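You operate a simulated robot arm through the tools that you are given. There is no shell and no other tool. Be economical: measure what you need, move in short steps, check, and stop when the job is done.

You run a simulated robot arm. Do the job below in one go: nothing can be reset, and whatever is moved stays where it is left.

Task
Press the bearing into its roller in two strokes.
Fine: 4 mm first, then the card's travel; slide it under the ram, set the stop knob for each stroke, centre the table again.

Only the result counts: the job must be done as asked and must still hold three seconds after the hand-in. Knocking over, shifting, dropping, spilling or breaking anything else fails it.

Robot
A 7-joint arm with a two-finger parallel gripper, fixed in place. Base frame: the origin is at the foot of the arm, x ahead of it, y to its left, z up. Units: m, rad, N and s.
Its first joint turns from -1.152 to 1.152 rad. Payload 2.5 kg.
The TCP is the grasp point between the finger pads, 0.023 m short of the fingertips. In the tool frame z runs along the fingers and y along their closing line. The gripper opens to 0.094 m. The fingers are 0.038 m wide and 0.01 m thick; the gripper's body (0.054 by 0.096 m) begins 0.039 m behind the TCP.
Orientation is told as [roll, pitch, yaw] about the base's x, y, z axes, in that order, counted from this pose: with the fingers straight down and closing along the base's y, the tool's x points along the base's -x, its y along +y and its z along -z.

Tools
- The arm moves only by the tool send_rows. Its argument "rows" is a list of rows, each an object of numbers (a shift or turn left out is 0, a gripper value left out holds the last): "tx", "ty", "tz": the shift along the tool's x, y, z in m; "ax", "ay", "az": the turn, a rotation vector about the tool's x, y, z in degrees; "claw": the finger opening in m, from 0 to 0.094. In form: [{"tx": .., "ty": .., "tz": .., "ax": .., "ay": .., "az": .., "claw": ..}, ...]. A call has 1 to 12 rows; each row shifts and turns the commanded pose from where the row before left it, along the tool's axes as they then stand. Rows are played at 5 a second. More than 0.05 m and 0.15 rad between two rows, or a gripper value outside its range, and nothing of the call is played. A pose out of reach is approached as far as the arm can. The call stops where the force on the tool passes 50 N (or 10 N more than at its start, if that is more) or the arm is blocked; 0.2 s more then pass. The fingers move at their own pace (about 0.108 m/s each) and stop on an object; they squeeze with about 35 N. The grip force told is the motor's: it shows also when the fingers shut on nothing. Time passes only in rows, and 0.2 s behind the last, so rows that do not move let the fingers close. The reply holds the time, the measured pose of the TCP, the force on the tool along the base axes, the opening and the grip force, in the units named above and with some noise.
- Cameras (640 x 400 px; columns grow to the right, rows downward): "scene" is fixed at [0.1046, -0.4022, 0.5588]; the picture's right is [0.87, -0.49, 0.00], its down [-0.22, -0.40, -0.89] and it looks along [0.43, 0.78, -0.46] (base axes); focal length 214 px, centre (320, 200). "wrist" rides on the gripper at [0.086, 0.016, -0.075] in the tool frame; the picture's right is [-0.18, 0.98, 0.00], its down [-0.58, -0.11, -0.81] and it looks along [-0.79, -0.15, 0.59] (tool axes); focal length 243 px, centre (320, 200). There is no depth. A picture from a camera that has moved, and an enlarged one, comes with that camera's place and axes in the base frame and with its lens. The place of the scene camera against the robot may be out by one fixed shift of up to 0.012 m in any direction.
- camera(camera): a new picture of that camera. The clock stands still meanwhile.
- close_up(camera, box): a new picture of the part [left, top, right, bottom] of that camera's present view, enlarged. The clock stands still meanwhile.
- hand_in(): hands the job in; it is judged then, once.

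Go step by step. Nothing tells you positions but the pictures and the camera data: compare them with the known pose of the tool, close in by small moves and look again before you grip or let go. The budget is 120 turns and 64 pictures, counting those below and the enlarged ones. Unless the task says otherwise, let go and move clear before handing in, and close with one line.

The tools are called after "Call:" as name(argument=value, ...) on one line, values as JSON. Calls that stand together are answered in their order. send_rows: Moves the arm, as the interface text tells. Its arguments: {"type":"object","properties":{"rows":{"type":"array","items":{"type":"object","properties":{"tx":{"type":"number"},"ty":{"type":"number"},"tz":{"type":"number"},"ax":{"type":"number"},"ay":{"type":"number"},"az":{"type":"number"},"claw":{"type":"number"}}}}},"required":["rows"]} The other tools are called the same way: camera (camera) takes a picture; close_up (camera, box) takes an enlarged picture of a part of a camera's view; hand_in () hands the job in.

At the start:

```text
t: 0.0
tcp_pos: [0.2624, 0.0895, 0.5652]
tcp_rot: [0.001, 0.001, 0.001]
force: [0.5, 0.2, -0.1]
opening: 0.0939
finger_force: 0.0
```

scene: 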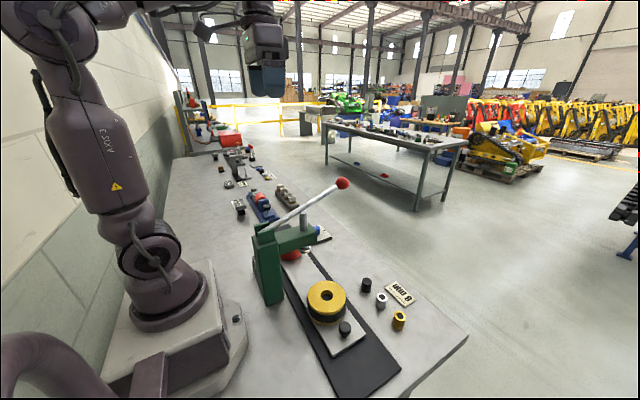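
wrist: 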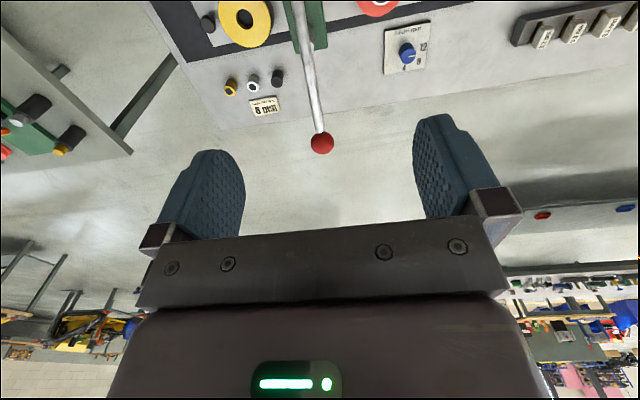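

I see a green arbor press with a red-knobbed lever, a sliding table carrying a yellow roller, and a dial plate with a blue knob. I'll look closer before moving.

Call:
close_up(camera="scene", box=[230, 160, 470, 400])

Call:
close_up(camera="wrist", box=[180, 0, 460, 140])

Call:
close_up(camera="scene", box=[190, 130, 350, 270])

```text
1.67 times, centred on (350, 280) of scene
camera zoom: at [0.1046, -0.4022, 0.5588], right [0.87, -0.49, 0.0], down [-0.22, -0.4, -0.89], along [0.43, 0.78, -0.46], focal length 358 px, centre (270, 67)
```

zoom: 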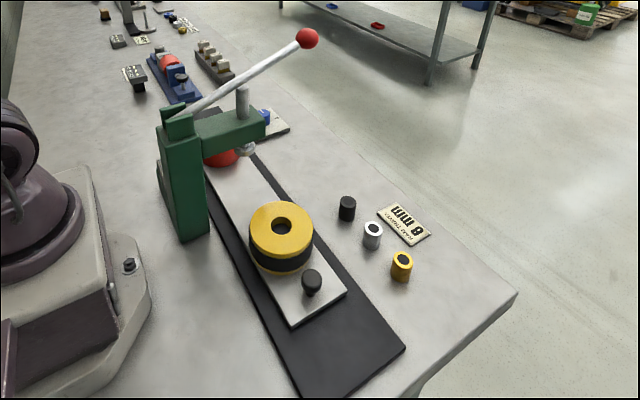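

```text
2.29 times, centred on (320, 70) of wrist
camera zoom: at [0.1769, 0.1069, 0.639], right [0.18, 0.98, 0.0], down [0.58, -0.11, 0.81], along [0.79, -0.15, -0.59], focal length 555 px, centre (320, 497)
```

zoom: 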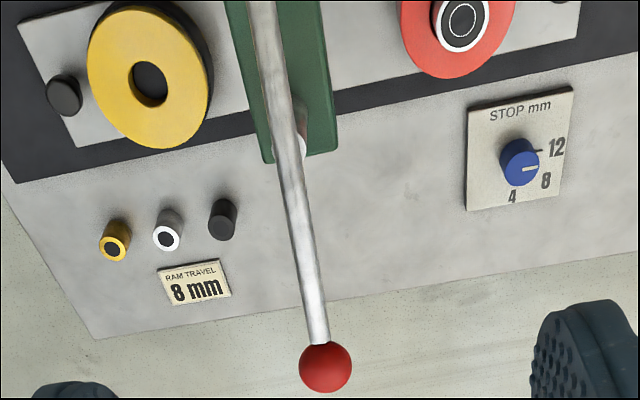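

```text
2.86 times, centred on (270, 200) of scene
camera zoom: at [0.1046, -0.4022, 0.5588], right [0.87, -0.49, 0.0], down [-0.22, -0.4, -0.89], along [0.43, 0.78, -0.46], focal length 613 px, centre (463, 200)
```

zoom: 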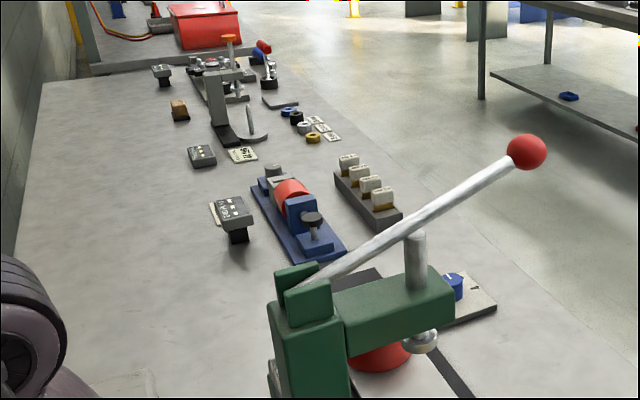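

The card reads 8 mm. The geometry puts the bench near z≈0, with the red roller (bearing in it) around (0.33, 0.19) and the yellow one around (0.31, -0.06). I'll move closer on the +y side to see the red roller and the stop dial.

Call:
send_rows(rows=[{"tx": 0.02, "ty": 0.04, "tz": 0.02}, {"tx": 0.02, "ty": 0.04, "tz": 0.03}, {"tx": 0.01, "ty": 0.03, "tz": 0.035}, {"tz": 0.04}, {"tz": 0.03}])

Call:
camera(camera="wrist")

```text
refused: row 2 steps farther than a row can; nothing moved
```

```text
58 pictures are left
camera wrist: at [0.1769, 0.1069, 0.639], right [0.18, 0.98, 0.0], down [0.58, -0.11, 0.81], along [0.79, -0.15, -0.59], focal length 243 px, centre (320, 200)
```

wrist: 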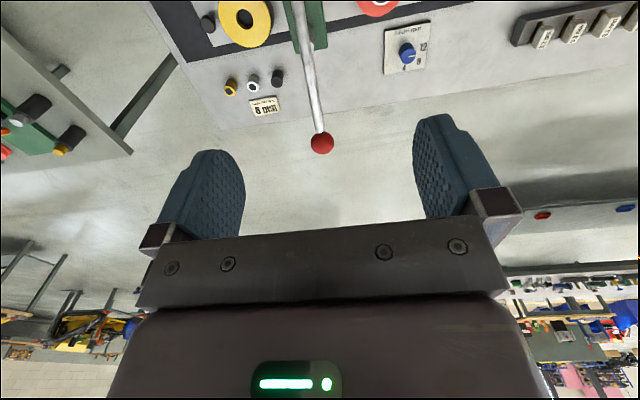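

The step was too long, so nothing moved. I'll repeat it with shorter rows.

Call:
send_rows(rows=[{"tx": 0.02, "ty": 0.035, "tz": 0.02}, {"tx": 0.02, "ty": 0.035, "tz": 0.02}, {"tx": 0.01, "ty": 0.03, "tz": 0.03}, {"tz": 0.04}, {"tz": 0.04}])

Call:
camera(camera="wrist")

```text
t: 1.2
tcp_pos: [0.2115, 0.1919, 0.4147]
tcp_rot: [0.0, -0.001, -0.003]
force: [-0.7, 0.3, 0.4]
opening: 0.0941
finger_force: 0.0
```

```text
57 pictures are left
camera wrist: at [0.126, 0.2081, 0.4889], right [0.18, 0.98, 0.0], down [0.58, -0.11, 0.81], along [0.79, -0.15, -0.59], focal length 243 px, centre (320, 200)
```

wrist: 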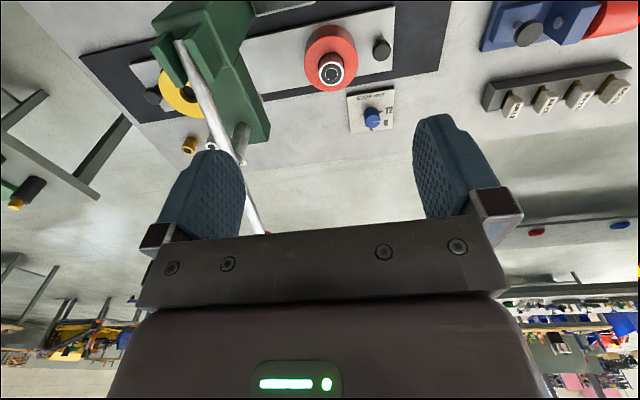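

Call:
close_up(camera="wrist", box=[270, 0, 450, 150])

Call:
close_up(camera="wrist", box=[80, 0, 290, 160])

```text
2.67 times, centred on (360, 75) of wrist
camera zoom: at [0.126, 0.2081, 0.4889], right [0.18, 0.98, 0.0], down [0.58, -0.11, 0.81], along [0.79, -0.15, -0.59], focal length 647 px, centre (213, 533)
```

zoom: 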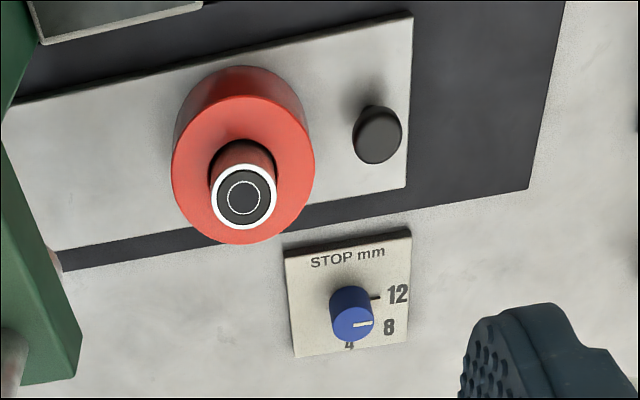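

```text
2.50 times, centred on (185, 80) of wrist
camera zoom: at [0.126, 0.2081, 0.4889], right [0.18, 0.98, 0.0], down [0.58, -0.11, 0.81], along [0.79, -0.15, -0.59], focal length 606 px, centre (658, 500)
```

zoom: 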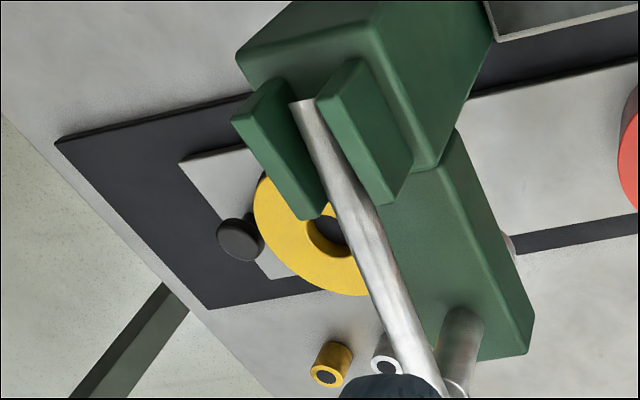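

The red roller carries a bearing standing proud at about (0.322, 0.190, 0.09). The ram is near (0.32, 0.06) and the stop knob at about (0.463, 0.259, 0.03), which seems to point at 12. I'll go above the stop knob to check reach and the pointer.

Call:
send_rows(rows=[{"tx": -0.028, "ty": 0.0085, "tz": 0.023}, {"tx": -0.028, "ty": 0.0085, "tz": 0.023}, {"tx": -0.028, "ty": 0.0085, "tz": 0.023}, {"tx": -0.028, "ty": 0.0085, "tz": 0.023}, {"tx": -0.028, "ty": 0.0085, "tz": 0.023}, {"tx": -0.028, "ty": 0.0085, "tz": 0.023}, {"tx": -0.028, "ty": 0.0085, "tz": 0.023}, {"tx": -0.028, "ty": 0.0085, "tz": 0.023}])

Call:
camera(camera="wrist")

```text
t: 3.0
tcp_pos: [0.4366, 0.2561, 0.2303]
tcp_rot: [0.0, -0.001, 0.0]
force: [0.0, -0.6, 0.7]
opening: 0.0941
finger_force: 0.1
```

```text
54 pictures are left
camera wrist: at [0.3499, 0.2731, 0.3042], right [0.18, 0.98, 0.0], down [0.58, -0.11, 0.81], along [0.79, -0.15, -0.59], focal length 243 px, centre (320, 200)
```

wrist: 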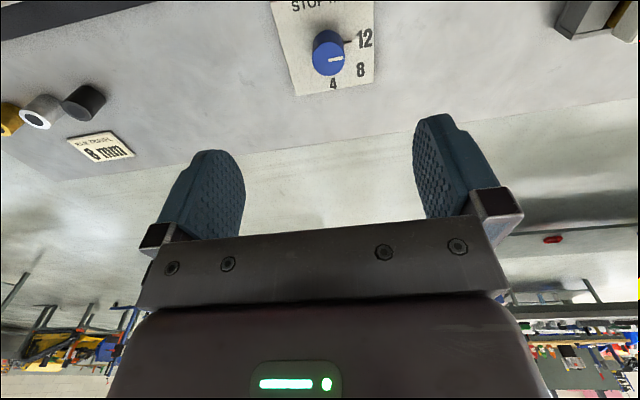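

Call:
close_up(camera="wrist", box=[270, 0, 390, 100])

```text
4.00 times, centred on (330, 50) of wrist
camera zoom: at [0.3499, 0.2731, 0.3042], right [0.18, 0.98, 0.0], down [0.58, -0.11, 0.81], along [0.79, -0.15, -0.59], focal length 970 px, centre (280, 800)
```

zoom: 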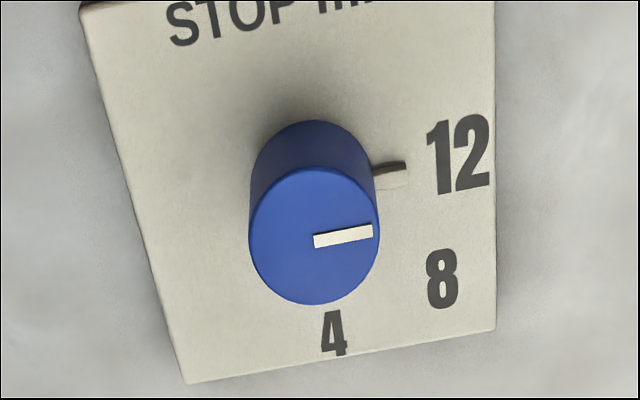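

The pointer is on 12 (+y). 8 lies 45° clockwise from it and 4 lies 90° clockwise (+x). The knob centre is ≈(0.464, 0.260), its top z≈0.040 and its diameter ≈33 mm. I'll centre over it, pre-turn −45° and descend partly.

Call:
send_rows(rows=[{"tx": -0.0277, "ty": 0.0041}, {"az": -7.5, "tz": 0.02}, {"az": -7.5, "tz": 0.02}, {"az": -7.5, "tz": 0.02}, {"az": -7.5, "tz": 0.02}, {"az": -7.5, "tz": 0.02}, {"az": -7.5, "tz": 0.02}])

Call:
camera(camera="wrist")

Call:
camera(camera="scene")

```text
t: 4.6
tcp_pos: [0.4653, 0.2599, 0.1103]
tcp_rot: [0.001, 0.0, 0.787]
force: [0.0, -0.8, -0.8]
opening: 0.094
finger_force: 0.1
```

```text
52 pictures are left
camera wrist: at [0.3925, 0.2112, 0.1848], right [-0.57, 0.82, 0.0], down [0.49, 0.34, 0.81], along [0.66, 0.46, -0.59], focal length 243 px, centre (320, 200)
```

wrist: 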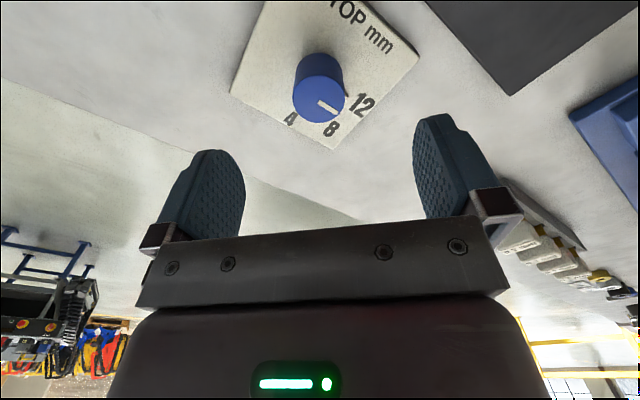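

```text
51 pictures are left
```

scene: 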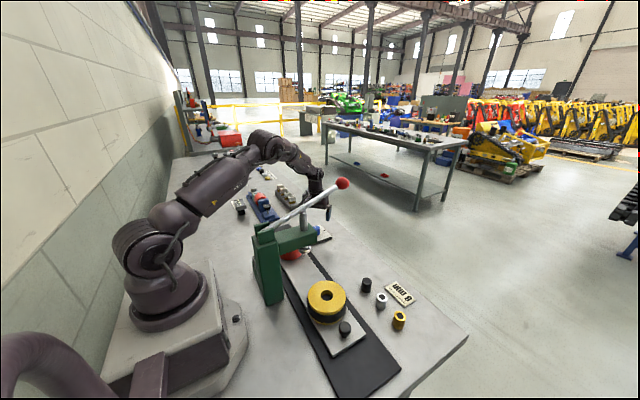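

The knob sits centred between the fingers. I'll descend and grip it.

Call:
send_rows(rows=[{"tz": 0.02}, {"tz": 0.02}, {"tz": 0.02}, {"tz": 0.014}, {"claw": 0.02}, {"claw": 0.02}, {"claw": 0.02}])

```text
t: 6.2
tcp_pos: [0.4662, 0.262, 0.0346]
tcp_rot: [0.0, 0.0, 0.783]
force: [8.4, 0.8, -6.4]
opening: 0.0338
finger_force: 44.8
```

It's gripped (opening 33.8 mm = knob). Now I'll turn it 90° clockwise to 4.

Call:
send_rows(rows=[{"az": 7.5}, {"az": 7.5}, {"az": 7.5}, {"az": 7.5}, {"az": 7.5}, {"az": 7.5}, {"az": 7.5}, {"az": 7.5}, {"az": 7.5}, {"az": 7.5}, {"az": 7.5}, {"az": 7.5}])

Call:
close_up(camera="wrist", box=[220, 60, 440, 220])

```text
t: 8.8
tcp_pos: [0.4662, 0.2585, 0.0361]
tcp_rot: [0.0, -0.003, -0.789]
force: [22.7, -14.3, -27.3]
opening: 0.0341
finger_force: 45.1
```

```text
2.50 times, centred on (330, 140) of wrist
camera zoom: at [0.4168, 0.3327, 0.1098], right [0.83, 0.56, 0.0], down [0.33, -0.49, 0.81], along [0.45, -0.67, -0.59], focal length 606 px, centre (295, 350)
```

zoom: 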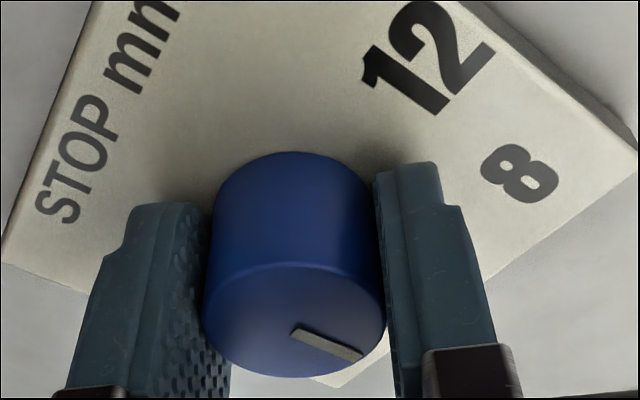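

The pointer looks to be along +x (4). I'll release, rise and verify.

Call:
send_rows(rows=[{"claw": 0.09}, {"claw": 0.09}, {"tz": -0.03}, {"tz": -0.04}, {"tz": -0.04}, {"tz": -0.03}])

Call:
close_up(camera="wrist", box=[240, 0, 400, 120])

```text
t: 10.2
tcp_pos: [0.465, 0.2642, 0.1763]
tcp_rot: [0.0, -0.001, -0.786]
force: [0.2, -0.1, -0.8]
opening: 0.09
finger_force: 0.0
```

```text
3.33 times, centred on (320, 60) of wrist
camera zoom: at [0.4154, 0.3372, 0.2504], right [0.83, 0.56, 0.0], down [0.33, -0.49, 0.81], along [0.46, -0.67, -0.59], focal length 809 px, centre (320, 667)
```

zoom: 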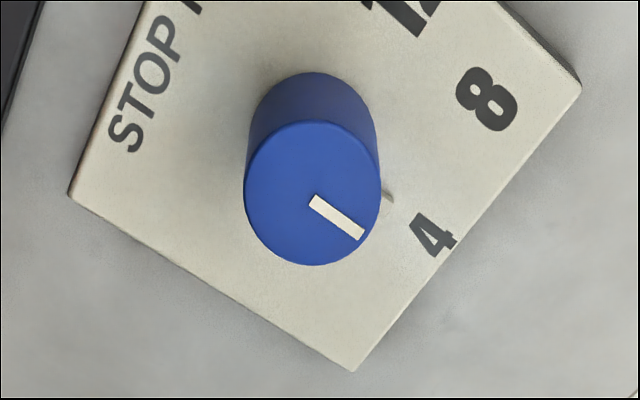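

The knob points exactly at 4. Next is the table's end knob near (0.324, 0.277); I'll turn to yaw −90° so the fingers close along x, and look from the +y side.

Call:
send_rows(rows=[{"az": 7.5}, {"az": 7.5}, {"az": 7.5}, {"az": 7.5}, {"az": 7.5}, {"az": 7.5}, {"tx": 0.01, "ty": -0.035, "tz": -0.01}, {"tx": 0.01, "ty": -0.035, "tz": -0.01}, {"tx": 0.01, "ty": -0.035}, {"ty": -0.035}])

Call:
camera(camera="wrist")

```text
t: 12.4
tcp_pos: [0.3263, 0.293, 0.1976]
tcp_rot: [0.0, -0.002, -1.572]
force: [0.2, -0.8, 0.6]
opening: 0.0902
finger_force: 0.3
```

```text
48 pictures are left
camera wrist: at [0.3421, 0.3805, 0.2721], right [0.98, -0.19, 0.0], down [-0.11, -0.58, 0.81], along [-0.15, -0.79, -0.59], focal length 243 px, centre (320, 200)
```

wrist: 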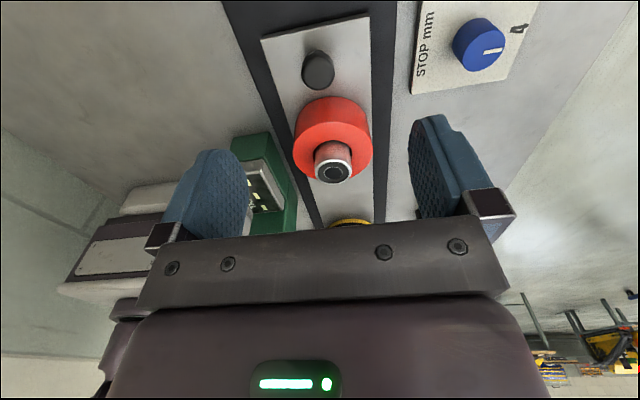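

Call:
close_up(camera="wrist", box=[230, 0, 400, 106])

Call:
close_up(camera="wrist", box=[220, 110, 400, 240])

```text
3.76 times, centred on (315, 53) of wrist
camera zoom: at [0.3421, 0.3805, 0.2721], right [0.98, -0.19, 0.0], down [-0.11, -0.58, 0.81], along [-0.15, -0.79, -0.59], focal length 913 px, centre (339, 753)
```

zoom: 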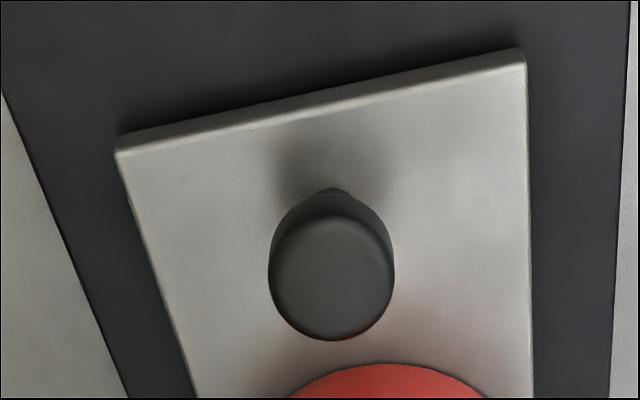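

```text
3.08 times, centred on (310, 175) of wrist
camera zoom: at [0.3421, 0.3805, 0.2721], right [0.98, -0.19, 0.0], down [-0.11, -0.58, 0.81], along [-0.15, -0.79, -0.59], focal length 746 px, centre (351, 277)
```

zoom: 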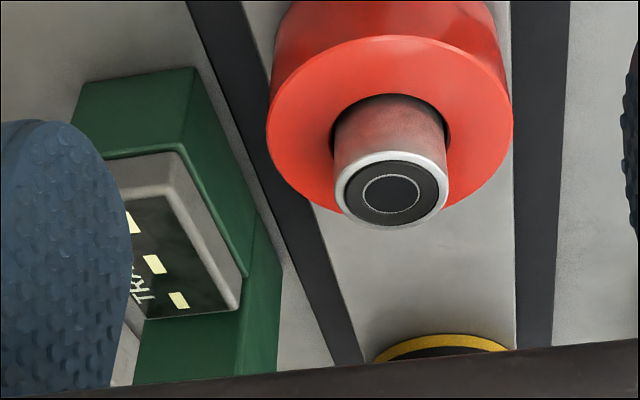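

A travel readout sits on the column. The bearing top is at ≈(0.320, 0.190, 0.095) and the table knob at ≈(0.319, 0.276), top z≈0.042. I'll descend and grip the table knob.

Call:
send_rows(rows=[{"tx": -0.017, "ty": -0.007}, {"tz": 0.04}, {"tz": 0.04}, {"tz": 0.04}, {"tz": 0.035}, {"claw": 0.02}, {"claw": 0.02}, {"claw": 0.02}])

Call:
camera(camera="wrist")

```text
t: 13.6
tcp_pos: [0.3164, 0.2727, 0.0483]
tcp_rot: [0.002, 0.001, -1.572]
force: [0.8, 0.0, 0.8]
opening: 0.0416
finger_force: 1.3
stopped in row 6: the force on the tool passed its limit (the readings are from after the stop); the commanded pose is now the measured one
```

```text
45 pictures are left
camera wrist: at [0.3335, 0.3602, 0.1227], right [0.98, -0.19, 0.0], down [-0.11, -0.58, 0.81], along [-0.15, -0.79, -0.59], focal length 243 px, centre (320, 200)
```

wrist: 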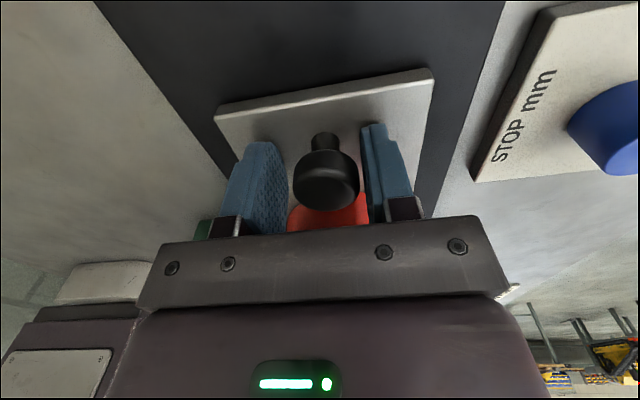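

The right finger reached the knob first, so the force limit tripped. I'll shift a few mm in +x and close gently.

Call:
send_rows(rows=[{"ty": 0.0045, "claw": 0.045}, {"claw": 0.04}, {"claw": 0.035}, {"claw": 0.03}, {"claw": 0.025}, {"claw": 0.02}, {"claw": 0.02}])

Call:
camera(camera="wrist")

```text
t: 15.2
tcp_pos: [0.3204, 0.2736, 0.0482]
tcp_rot: [-0.003, 0.002, -1.571]
force: [-6.4, -3.1, 10.4]
opening: 0.0307
finger_force: 11.7
```

```text
44 pictures are left
camera wrist: at [0.3374, 0.3606, 0.1225], right [0.98, -0.18, 0.0], down [-0.11, -0.58, 0.81], along [-0.15, -0.79, -0.59], focal length 243 px, centre (320, 200)
```

wrist: 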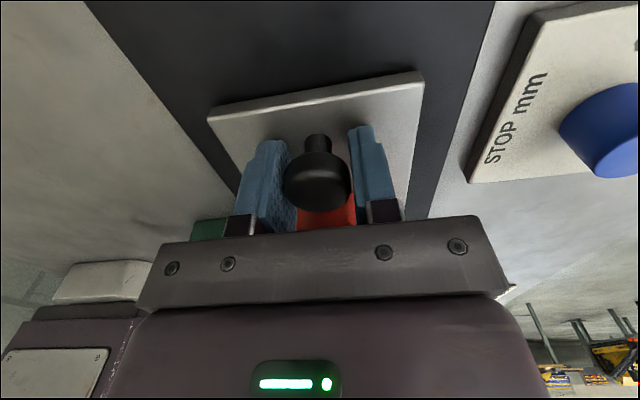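

Gripped at y=0.2736, which is the table's centred reference. I'll slide the table towards −y, 0.10 m first.

Call:
send_rows(rows=[{}, {"tx": -0.01}, {"tx": -0.015}, {"tx": -0.015}, {"tx": -0.015}, {"tx": -0.015}, {"tx": -0.015}, {"tx": -0.015}])

Call:
camera(camera="scene")

Call:
camera(camera="wrist")

```text
t: 17.0
tcp_pos: [0.3198, 0.1721, 0.0486]
tcp_rot: [0.0, 0.002, -1.574]
force: [-4.5, -0.4, 34.7]
opening: 0.0294
finger_force: 45.3
```

```text
43 pictures are left
```

scene: 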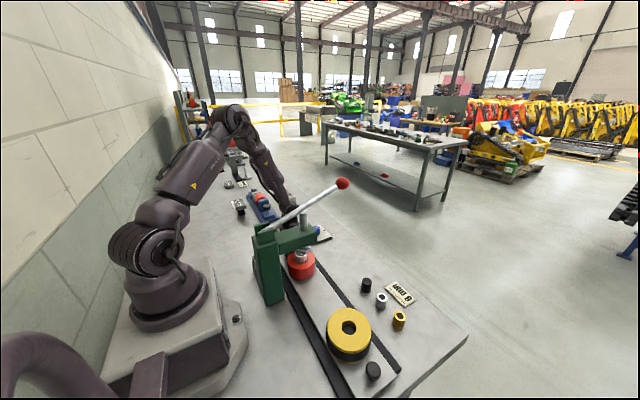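

```text
42 pictures are left
camera wrist: at [0.337, 0.2596, 0.1226], right [0.98, -0.19, 0.0], down [-0.11, -0.58, 0.81], along [-0.15, -0.79, -0.59], focal length 243 px, centre (320, 200)
```

wrist: 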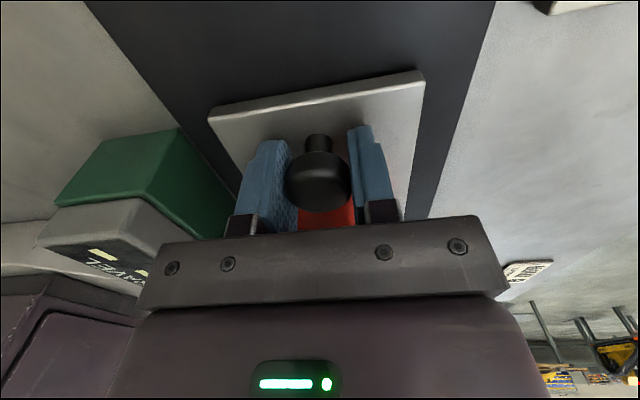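

Call:
close_up(camera="scene", box=[250, 205, 370, 280])

```text
5.33 times, centred on (310, 242) of scene
camera zoom: at [0.1045, -0.4023, 0.5588], right [0.87, -0.49, 0.0], down [-0.22, -0.4, -0.89], along [0.44, 0.78, -0.46], focal length 1144 px, centre (373, -27)
```

zoom: 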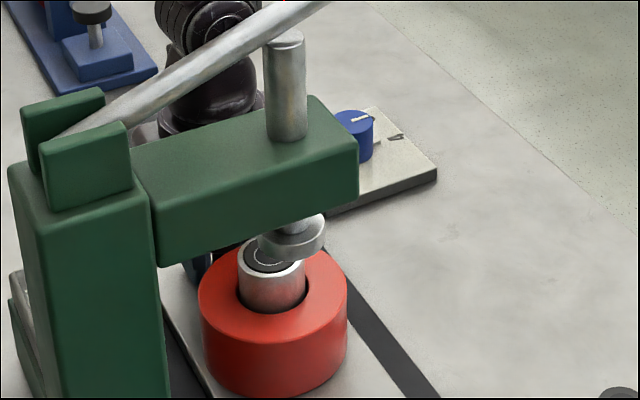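

The bearing is about 0.03 m short of the ram axis. I'll slide 0.030 m more and check.

Call:
send_rows(rows=[{"tx": -0.01}, {"tx": -0.01}, {"tx": -0.01}, {}])

Call:
close_up(camera="scene", box=[250, 205, 370, 280])

Call:
camera(camera="wrist")

```text
t: 17.5
tcp_pos: [0.3197, 0.1638, 0.0481]
tcp_rot: [-0.002, 0.003, -1.573]
force: [-1.7, -0.8, 8.3]
opening: 0.0293
finger_force: 45.1
stopped in row 2: the force on the tool passed its limit (the readings are from after the stop); the commanded pose is now the measured one
```

```text
5.33 times, centred on (310, 242) of scene
camera zoom: at [0.1046, -0.4022, 0.5589], right [0.87, -0.49, 0.0], down [-0.22, -0.4, -0.89], along [0.43, 0.78, -0.46], focal length 1144 px, centre (373, -27)
```

zoom: 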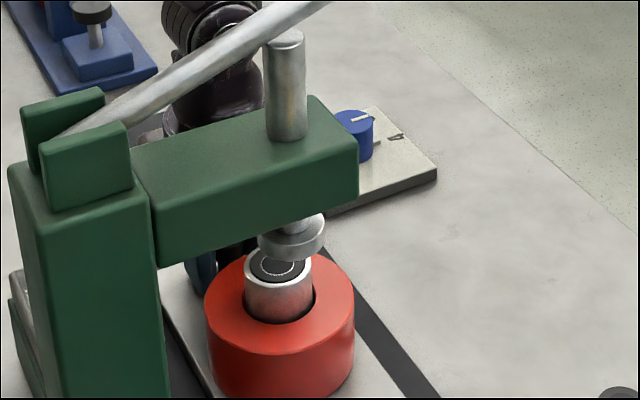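

```text
39 pictures are left
camera wrist: at [0.3371, 0.25, 0.1226], right [0.98, -0.19, 0.0], down [-0.11, -0.58, 0.81], along [-0.15, -0.79, -0.59], focal length 243 px, centre (320, 200)
```

wrist: 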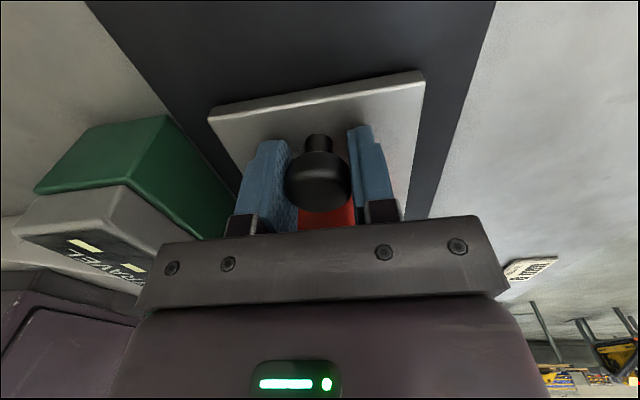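

The stop came from built-up vertical force, as there is still clear room below the ram. I'll continue in small steps.

Call:
send_rows(rows=[{"tx": -0.005}, {"tx": -0.005}, {"tx": -0.005}, {"tx": -0.005}, {}])

Call:
close_up(camera="scene", box=[250, 205, 370, 280])

```text
t: 18.7
tcp_pos: [0.3206, 0.1421, 0.0473]
tcp_rot: [-0.001, 0.001, -1.574]
force: [13.9, -2.3, -21.4]
opening: 0.0294
finger_force: 44.9
```

```text
5.33 times, centred on (310, 242) of scene
camera zoom: at [0.1047, -0.4022, 0.5589], right [0.87, -0.49, 0.0], down [-0.22, -0.4, -0.89], along [0.43, 0.78, -0.46], focal length 1144 px, centre (373, -27)
```

zoom: 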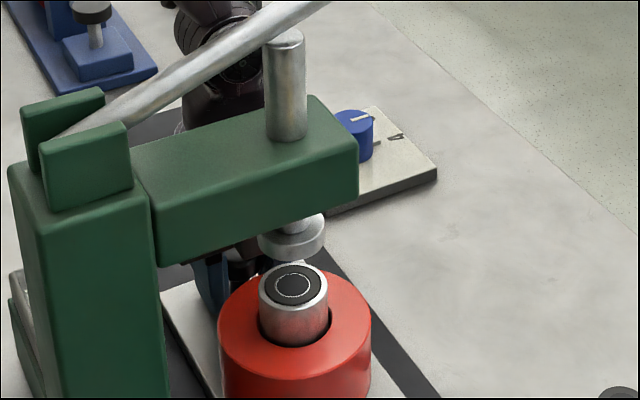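

The bearing lines up with the ram axis within about 1 mm. I'll release the knob gently and rise.

Call:
send_rows(rows=[{"claw": 0.05}, {"claw": 0.06}, {"tz": -0.03}, {"tz": -0.03}, {"tx": 0.03, "tz": -0.03}, {"tx": 0.04, "tz": -0.02}, {"tx": 0.04}])

Call:
camera(camera="wrist")

Call:
close_up(camera="scene", box=[250, 205, 370, 280])

```text
t: 20.3
tcp_pos: [0.3224, 0.2524, 0.1587]
tcp_rot: [-0.004, 0.004, -1.576]
force: [0.0, -0.1, 0.2]
opening: 0.0598
finger_force: 0.0
```

```text
37 pictures are left
camera wrist: at [0.3401, 0.3386, 0.2334], right [0.98, -0.19, 0.0], down [-0.11, -0.58, 0.81], along [-0.15, -0.79, -0.59], focal length 243 px, centre (320, 200)
```

wrist: 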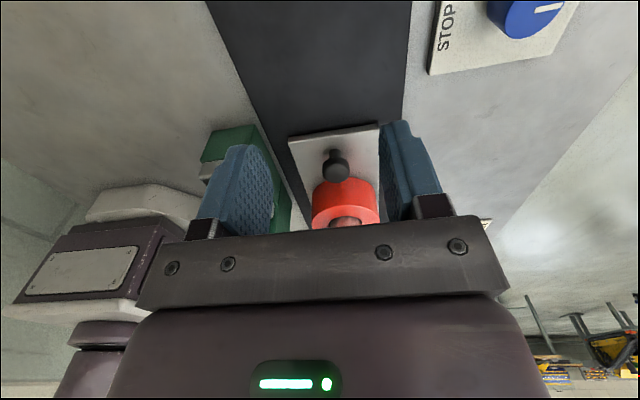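

```text
5.33 times, centred on (310, 242) of scene
camera zoom: at [0.1046, -0.4022, 0.5588], right [0.87, -0.49, 0.0], down [-0.22, -0.4, -0.89], along [0.43, 0.78, -0.46], focal length 1144 px, centre (373, -27)
```

zoom: 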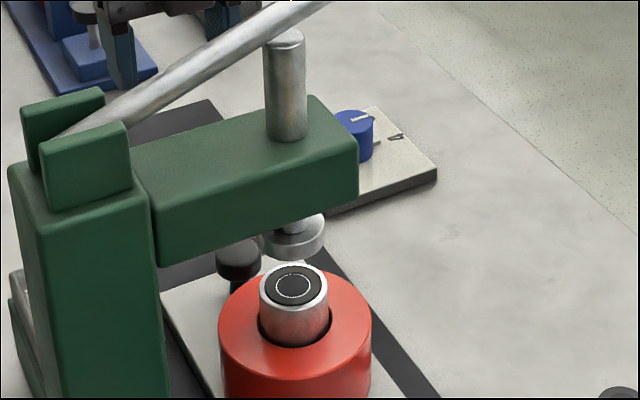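

The table is in place. Now for the lever: I'll rise to z≈0.45 while turning back to yaw 0, so the fingers can straddle the lever ball along y.

Call:
send_rows(rows=[{"tz": -0.024, "az": -7.5}, {"tz": -0.024, "az": -7.5}, {"tz": -0.024, "az": -7.5}, {"tz": -0.024, "az": -7.5}, {"tz": -0.024, "az": -7.5}, {"tz": -0.024, "az": -7.5}, {"tz": -0.024, "az": -7.5}, {"tz": -0.024, "az": -7.5}, {"tz": -0.024, "az": -7.5}, {"tz": -0.024, "az": -7.5}, {"tz": -0.024, "az": -7.5}, {"tz": -0.024, "az": -7.5}])

Call:
send_rows(rows=[{"tx": -0.02, "ty": -0.045}, {"tx": -0.02, "ty": -0.045}, {"tx": -0.02, "ty": -0.04}, {"ty": -0.04}, {"ty": -0.02}])

Call:
camera(camera="wrist")

```text
t: 22.9
tcp_pos: [0.3223, 0.2536, 0.447]
tcp_rot: [0.003, 0.003, 0.0]
force: [0.7, -1.0, 0.8]
opening: 0.0599
finger_force: 0.0
```

```text
t: 24.1
tcp_pos: [0.3808, 0.0608, 0.445]
tcp_rot: [0.004, 0.004, 0.0]
force: [-0.2, 0.0, 1.1]
opening: 0.0599
finger_force: 0.1
```

```text
35 pictures are left
camera wrist: at [0.2945, 0.0771, 0.5195], right [0.18, 0.98, 0.0], down [0.58, -0.11, 0.8], along [0.79, -0.15, -0.59], focal length 243 px, centre (320, 200)
```

wrist: 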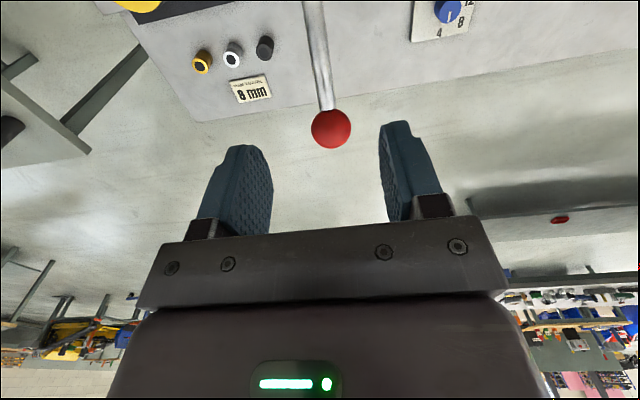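

The ball is at ≈(0.44, 0.06, 0.325), diameter ~38 mm. I'll move over it and down part way, then check.

Call:
send_rows(rows=[{"tx": -0.03}, {"tx": -0.029}, {"tz": 0.025}, {"tz": 0.02}])

Call:
camera(camera="wrist")

Call:
close_up(camera="scene", box=[250, 100, 410, 220])

```text
t: 25.1
tcp_pos: [0.4387, 0.0609, 0.3992]
tcp_rot: [0.002, 0.0, -0.002]
force: [0.4, -0.4, -0.2]
opening: 0.0601
finger_force: 0.0
```

```text
34 pictures are left
camera wrist: at [0.3535, 0.0781, 0.474], right [0.19, 0.98, 0.0], down [0.58, -0.11, 0.8], along [0.79, -0.15, -0.59], focal length 243 px, centre (320, 200)
```

wrist: 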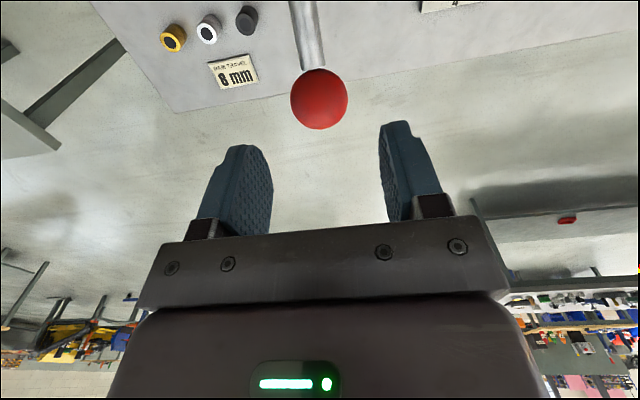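

```text
3.33 times, centred on (330, 160) of scene
camera zoom: at [0.1046, -0.4022, 0.5588], right [0.87, -0.49, 0.0], down [-0.22, -0.4, -0.89], along [0.43, 0.78, -0.46], focal length 715 px, centre (287, 333)
```

zoom: 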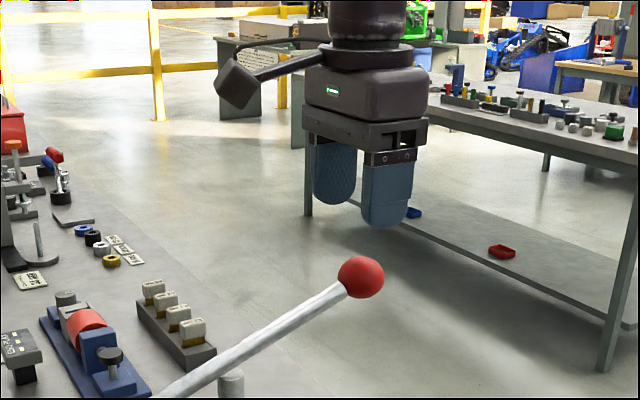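

Ball confirmed at (0.440, 0.061, 0.329). I'll lower onto it and grip.

Call:
send_rows(rows=[{"tx": -0.001, "tz": 0.03}, {"tz": 0.025}, {"tz": 0.015}, {"claw": 0.05}, {"claw": 0.042}, {"claw": 0.036}, {"claw": 0.03}, {"claw": 0.025}])

Call:
camera(camera="wrist")

```text
t: 26.9
tcp_pos: [0.4389, 0.061, 0.3307]
tcp_rot: [0.002, 0.004, -0.002]
force: [-0.4, 2.5, -4.6]
opening: 0.0375
finger_force: 44.9
```

```text
32 pictures are left
camera wrist: at [0.3545, 0.0765, 0.4039], right [0.19, 0.98, 0.0], down [0.58, -0.11, 0.8], along [0.79, -0.15, -0.59], focal length 243 px, centre (320, 200)
```

wrist: 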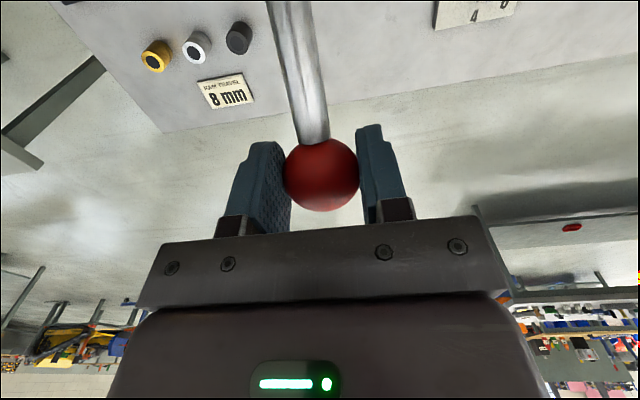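

The ball is gripped. I'll pull down a little along the lever's arc and read the forces.

Call:
send_rows(rows=[{"tx": -0.003, "tz": 0.0085}, {"tx": -0.0025, "tz": 0.0085}, {"tx": -0.002, "tz": 0.0085}, {"tx": -0.002, "tz": 0.0085}, {}])

Call:
close_up(camera="scene", box=[230, 160, 390, 280])

```text
t: 28.1
tcp_pos: [0.4492, 0.0606, 0.2951]
tcp_rot: [0.002, -0.002, -0.002]
force: [10.5, -9.4, 5.8]
opening: 0.0376
finger_force: 44.9
```

```text
3.33 times, centred on (310, 220) of scene
camera zoom: at [0.1046, -0.4022, 0.5588], right [0.87, -0.49, 0.0], down [-0.22, -0.4, -0.89], along [0.43, 0.78, -0.46], focal length 715 px, centre (353, 133)
```

zoom: 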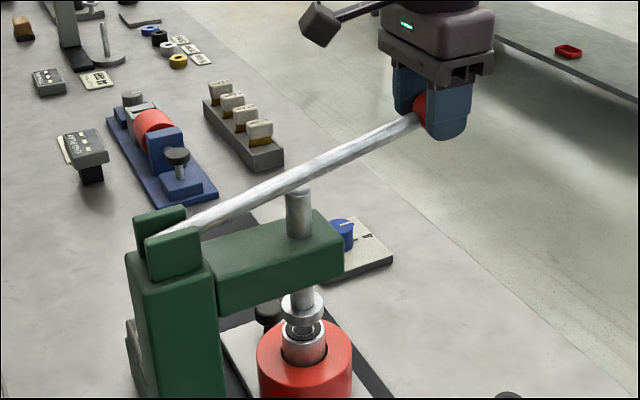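

The ram is descending onto the bearing with low forces. I'll continue in smaller steps until contact and the stop.

Call:
send_rows(rows=[{"tx": -0.001, "tz": 0.005}, {"tx": -0.001, "tz": 0.005}, {"tx": -0.001, "tz": 0.005}, {"tx": -0.0005, "tz": 0.005}, {}])

Call:
close_up(camera="scene", box=[250, 205, 370, 280])

```text
t: 29.3
tcp_pos: [0.4514, 0.0593, 0.2755]
tcp_rot: [-0.002, 0.009, -0.006]
force: [-11.4, -23.5, 2.7]
opening: 0.0371
finger_force: 45.0
```

```text
5.33 times, centred on (310, 242) of scene
camera zoom: at [0.1046, -0.4023, 0.5588], right [0.87, -0.49, 0.0], down [-0.22, -0.4, -0.89], along [0.43, 0.78, -0.46], focal length 1144 px, centre (373, -27)
```

zoom: 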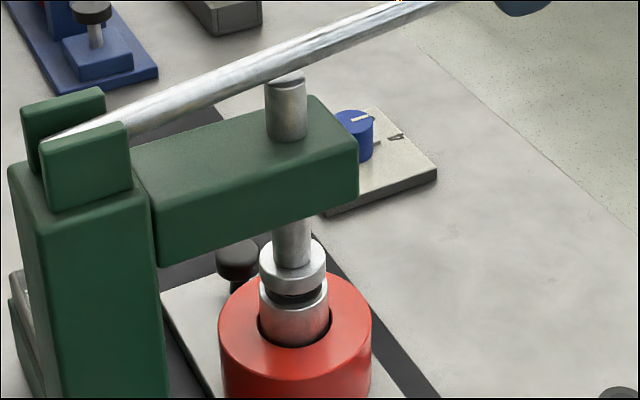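

There's about 5–7 mm of gap left to the bearing. I'll ease y slightly and continue down.

Call:
send_rows(rows=[{"ty": -0.001, "tz": 0.004}, {"tz": 0.004}, {"tz": 0.004}, {"tz": 0.004}, {}])

Call:
close_up(camera="scene", box=[250, 205, 370, 280])

```text
t: 30.5
tcp_pos: [0.4543, 0.0596, 0.2596]
tcp_rot: [0.001, 0.001, -0.004]
force: [-3.0, -17.0, 4.7]
opening: 0.0374
finger_force: 45.0
```

```text
5.33 times, centred on (310, 242) of scene
camera zoom: at [0.1046, -0.4022, 0.5588], right [0.87, -0.49, 0.0], down [-0.22, -0.4, -0.89], along [0.43, 0.78, -0.46], focal length 1144 px, centre (373, -27)
```

zoom: 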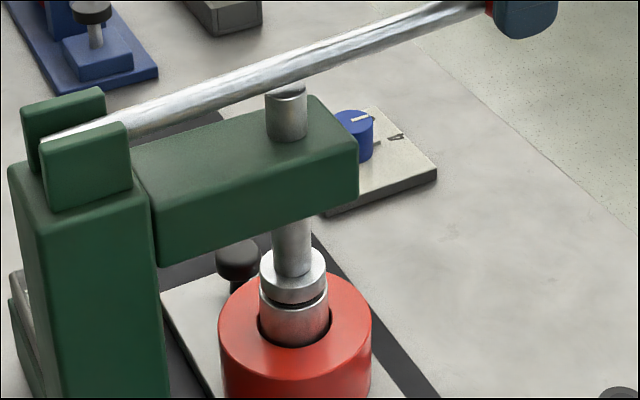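

Call:
send_rows(rows=[{"tz": 0.004}, {"tz": 0.004}, {"tz": 0.004}, {"tz": 0.004}, {}])

Call:
close_up(camera="scene", box=[250, 205, 370, 280])

```text
t: 31.7
tcp_pos: [0.4542, 0.0604, 0.2442]
tcp_rot: [0.001, 0.001, -0.003]
force: [10.1, -17.5, 12.0]
opening: 0.0374
finger_force: 44.8
```

```text
5.33 times, centred on (310, 242) of scene
camera zoom: at [0.1046, -0.4022, 0.5588], right [0.87, -0.49, 0.0], down [-0.22, -0.4, -0.89], along [0.43, 0.78, -0.46], focal length 1144 px, centre (373, -27)
```

zoom: 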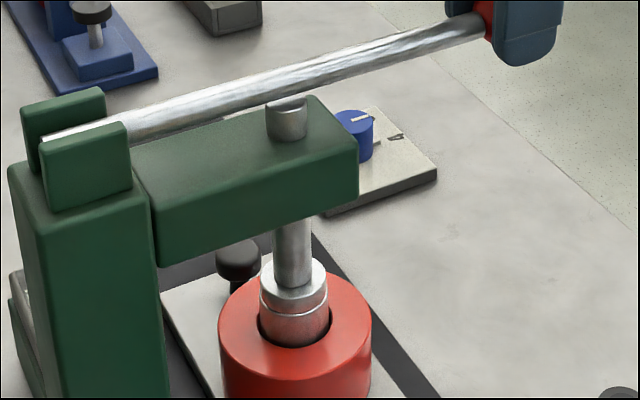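

It's about in contact. I'll press on with 3 mm steps until the stop blocks.

Call:
send_rows(rows=[{"tz": 0.003}, {"tz": 0.003}, {"tz": 0.003}, {"tz": 0.003}, {}])

Call:
close_up(camera="scene", box=[250, 205, 370, 280])

```text
t: 32.3
tcp_pos: [0.4546, 0.0608, 0.2439]
tcp_rot: [-0.002, 0.0, -0.003]
force: [-6.2, -1.9, 6.6]
opening: 0.0377
finger_force: 44.9
stopped in row 2: the force on the tool passed its limit (the readings are from after the stop); the commanded pose is now the measured one
```

```text
5.33 times, centred on (310, 242) of scene
camera zoom: at [0.1046, -0.4022, 0.5588], right [0.87, -0.49, 0.0], down [-0.22, -0.4, -0.89], along [0.43, 0.78, -0.46], focal length 1144 px, centre (373, -27)
```

zoom: 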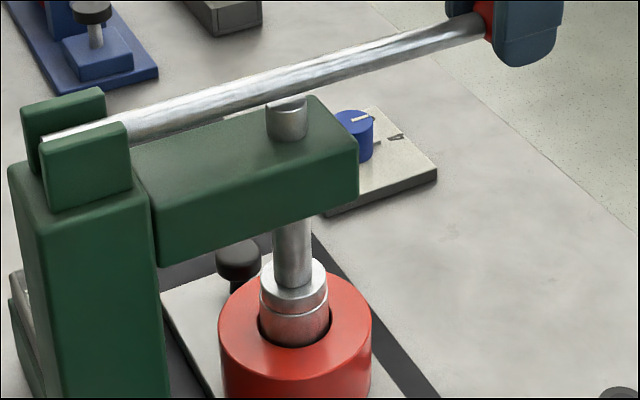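

The bearing went down ~4–5 mm and the lever is now hard-blocked, so the first stroke reached its stop. I'll raise the lever back along its arc.

Call:
send_rows(rows=[{"tz": -0.008}, {"tz": -0.008, "tx": 0.0005}, {"tz": -0.008, "tx": 0.001}, {"tz": -0.008, "tx": 0.001}, {"tz": -0.01, "tx": 0.002}, {"tz": -0.01, "tx": 0.002}, {"tz": -0.012, "tx": 0.003}, {"tz": -0.012, "tx": 0.003}, {"tz": -0.01, "tx": 0.003}, {}])

Call:
close_up(camera="scene", box=[250, 205, 370, 280])

```text
t: 34.5
tcp_pos: [0.4383, 0.0604, 0.3267]
tcp_rot: [-0.001, 0.004, -0.004]
force: [-2.3, -12.3, -5.3]
opening: 0.0375
finger_force: 45.2
```

```text
5.33 times, centred on (310, 242) of scene
camera zoom: at [0.1046, -0.4022, 0.5588], right [0.87, -0.49, 0.0], down [-0.22, -0.4, -0.89], along [0.43, 0.78, -0.46], focal length 1144 px, centre (373, -27)
```

zoom: 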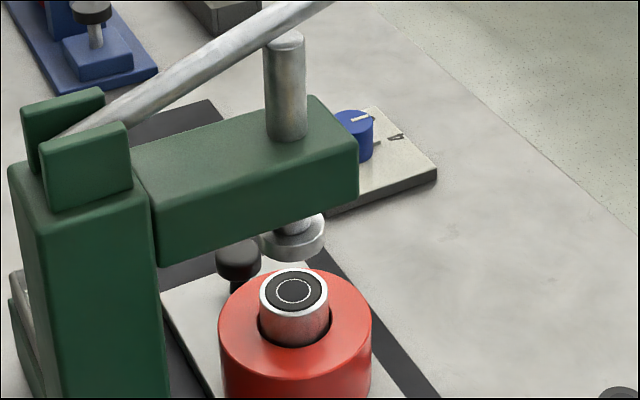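

The bearing sank ≈4 mm and the ram is back up. I'll release the ball and rise.

Call:
send_rows(rows=[{"claw": 0.06}, {"claw": 0.06}, {"tz": -0.03}, {"tz": -0.03}, {"tz": -0.04}, {"ty": 0.04}, {"ty": 0.045}, {"ty": 0.045}, {"ty": 0.045}])

Call:
camera(camera="scene")

```text
t: 36.5
tcp_pos: [0.44, 0.2358, 0.4298]
tcp_rot: [0.001, -0.001, -0.005]
force: [-0.1, 0.0, -0.1]
opening: 0.06
finger_force: 0.1
```

```text
25 pictures are left
```

scene: 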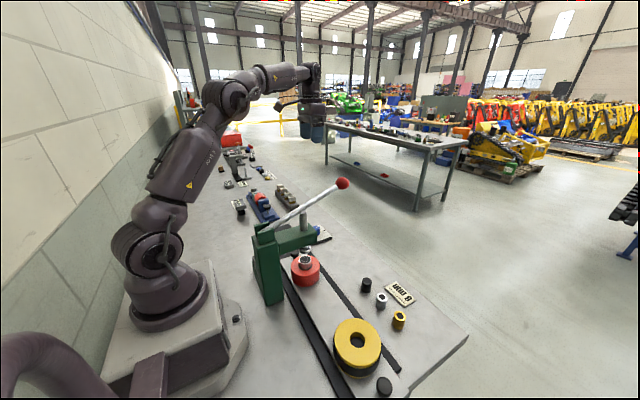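

The lever stays up and the table is still in place. Next I'll go over the stop knob at (0.466, 0.260) and descend.

Call:
send_rows(rows=[{"tx": -0.0262, "ty": 0.0244}, {"tz": 0.04}, {"tz": 0.04}, {"tz": 0.04}, {"tz": 0.04}, {"tz": 0.04}, {"tz": 0.04}, {"tz": 0.04}, {"tz": 0.04}, {}])

Call:
camera(camera="wrist")

```text
t: 38.7
tcp_pos: [0.467, 0.2561, 0.1088]
tcp_rot: [0.0, -0.003, -0.002]
force: [-0.4, -0.2, -0.2]
opening: 0.0601
finger_force: 0.2
```

```text
24 pictures are left
camera wrist: at [0.3808, 0.2728, 0.1822], right [0.19, 0.98, 0.0], down [0.58, -0.11, 0.81], along [0.79, -0.15, -0.59], focal length 243 px, centre (320, 200)
```

wrist: 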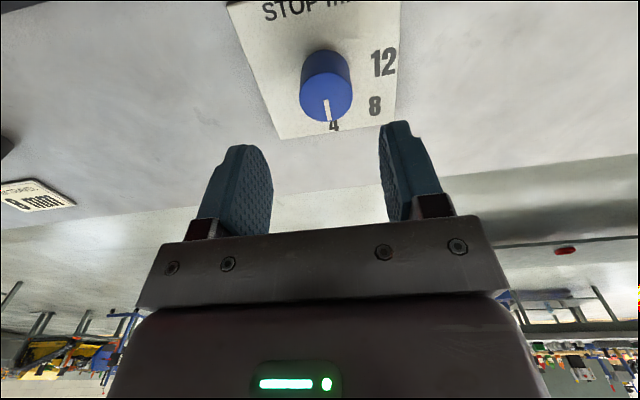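

Call:
send_rows(rows=[{"tx": 0.0015, "ty": 0.0045}, {"tz": 0.025}, {"tz": 0.025}, {"tz": 0.022}, {"claw": 0.045}, {"claw": 0.038}, {"claw": 0.032}, {"claw": 0.026}, {"claw": 0.02}])

```text
t: 40.7
tcp_pos: [0.4659, 0.2597, 0.0361]
tcp_rot: [-0.005, 0.001, -0.007]
force: [-2.4, -24.4, 5.4]
opening: 0.0337
finger_force: 45.1
```

Gripped. I'll turn it 45° counter-clockwise to 8.

Call:
send_rows(rows=[{"ty": -0.001}, {"az": -7.5}, {"az": -7.5}, {"az": -7.5}, {"az": -7.5}, {"az": -7.5}, {"az": -7.5}, {}])

Call:
send_rows(rows=[{"claw": 0.05}, {"claw": 0.06}, {"tz": -0.03}, {"tz": -0.04}, {"tz": -0.04}, {"tz": -0.03}, {}])

Call:
close_up(camera="wrist", box=[240, 0, 400, 120])

```text
t: 42.5
tcp_pos: [0.4661, 0.2605, 0.0343]
tcp_rot: [-0.001, 0.003, 0.783]
force: [-8.5, -25.2, -1.4]
opening: 0.0336
finger_force: 45.4
```

```text
t: 44.1
tcp_pos: [0.4649, 0.2618, 0.1779]
tcp_rot: [0.0, 0.0, 0.782]
force: [0.3, 0.4, -0.3]
opening: 0.06
finger_force: 0.1
```

```text
3.33 times, centred on (320, 60) of wrist
camera zoom: at [0.3929, 0.2132, 0.2521], right [-0.56, 0.83, 0.0], down [0.49, 0.33, 0.81], along [0.67, 0.45, -0.59], focal length 809 px, centre (320, 667)
```

zoom: 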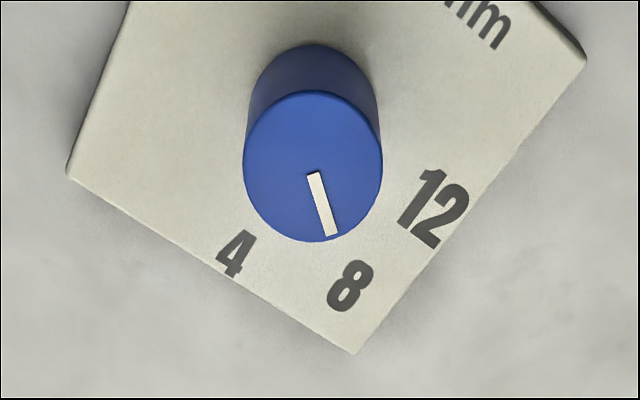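

Call:
close_up(camera="wrist", box=[290, 10, 350, 90])

```text
5.00 times, centred on (320, 50) of wrist
camera zoom: at [0.3929, 0.2132, 0.2521], right [-0.56, 0.83, 0.0], down [0.49, 0.33, 0.81], along [0.67, 0.45, -0.59], focal length 1213 px, centre (320, 950)
```

zoom: 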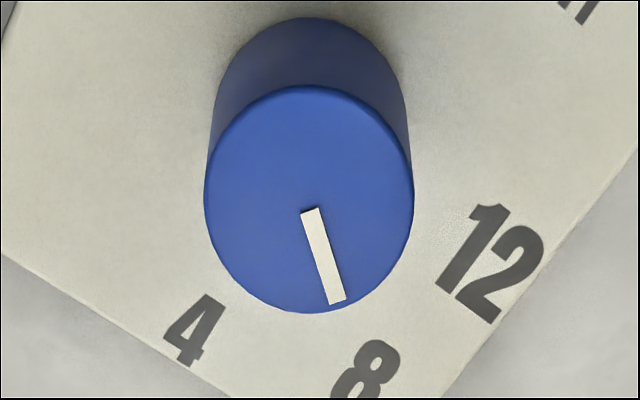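

The pointer reads about 50°, roughly 5° past the 8. I'll re-grip centred and correct by 5.5° clockwise.

Call:
send_rows(rows=[{"tx": 0.0013, "ty": -0.0018, "tz": 0.04}, {"tz": 0.04}, {"tz": 0.04}, {"tz": 0.021}, {"claw": 0.045}, {"claw": 0.038}, {"claw": 0.032}, {"claw": 0.026}, {"claw": 0.02}, {}])

Call:
close_up(camera="wrist", box=[250, 90, 390, 220])

```text
t: 46.3
tcp_pos: [0.4665, 0.2604, 0.0356]
tcp_rot: [-0.001, -0.001, 0.779]
force: [10.0, 1.5, -8.9]
opening: 0.0334
finger_force: 44.7
```

```text
3.08 times, centred on (320, 155) of wrist
camera zoom: at [0.3932, 0.2116, 0.1096], right [-0.56, 0.83, 0.0], down [0.49, 0.33, 0.81], along [0.67, 0.45, -0.59], focal length 746 px, centre (320, 338)
```

zoom: 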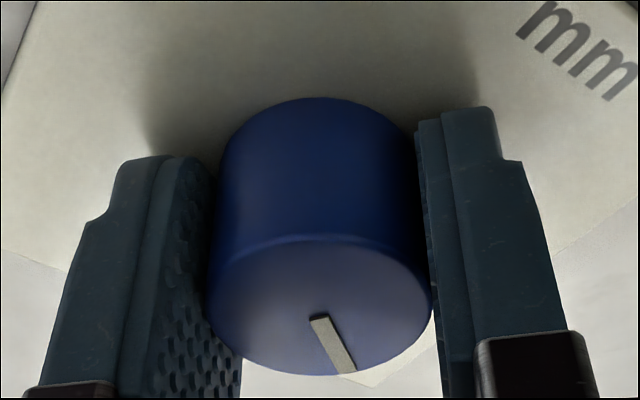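

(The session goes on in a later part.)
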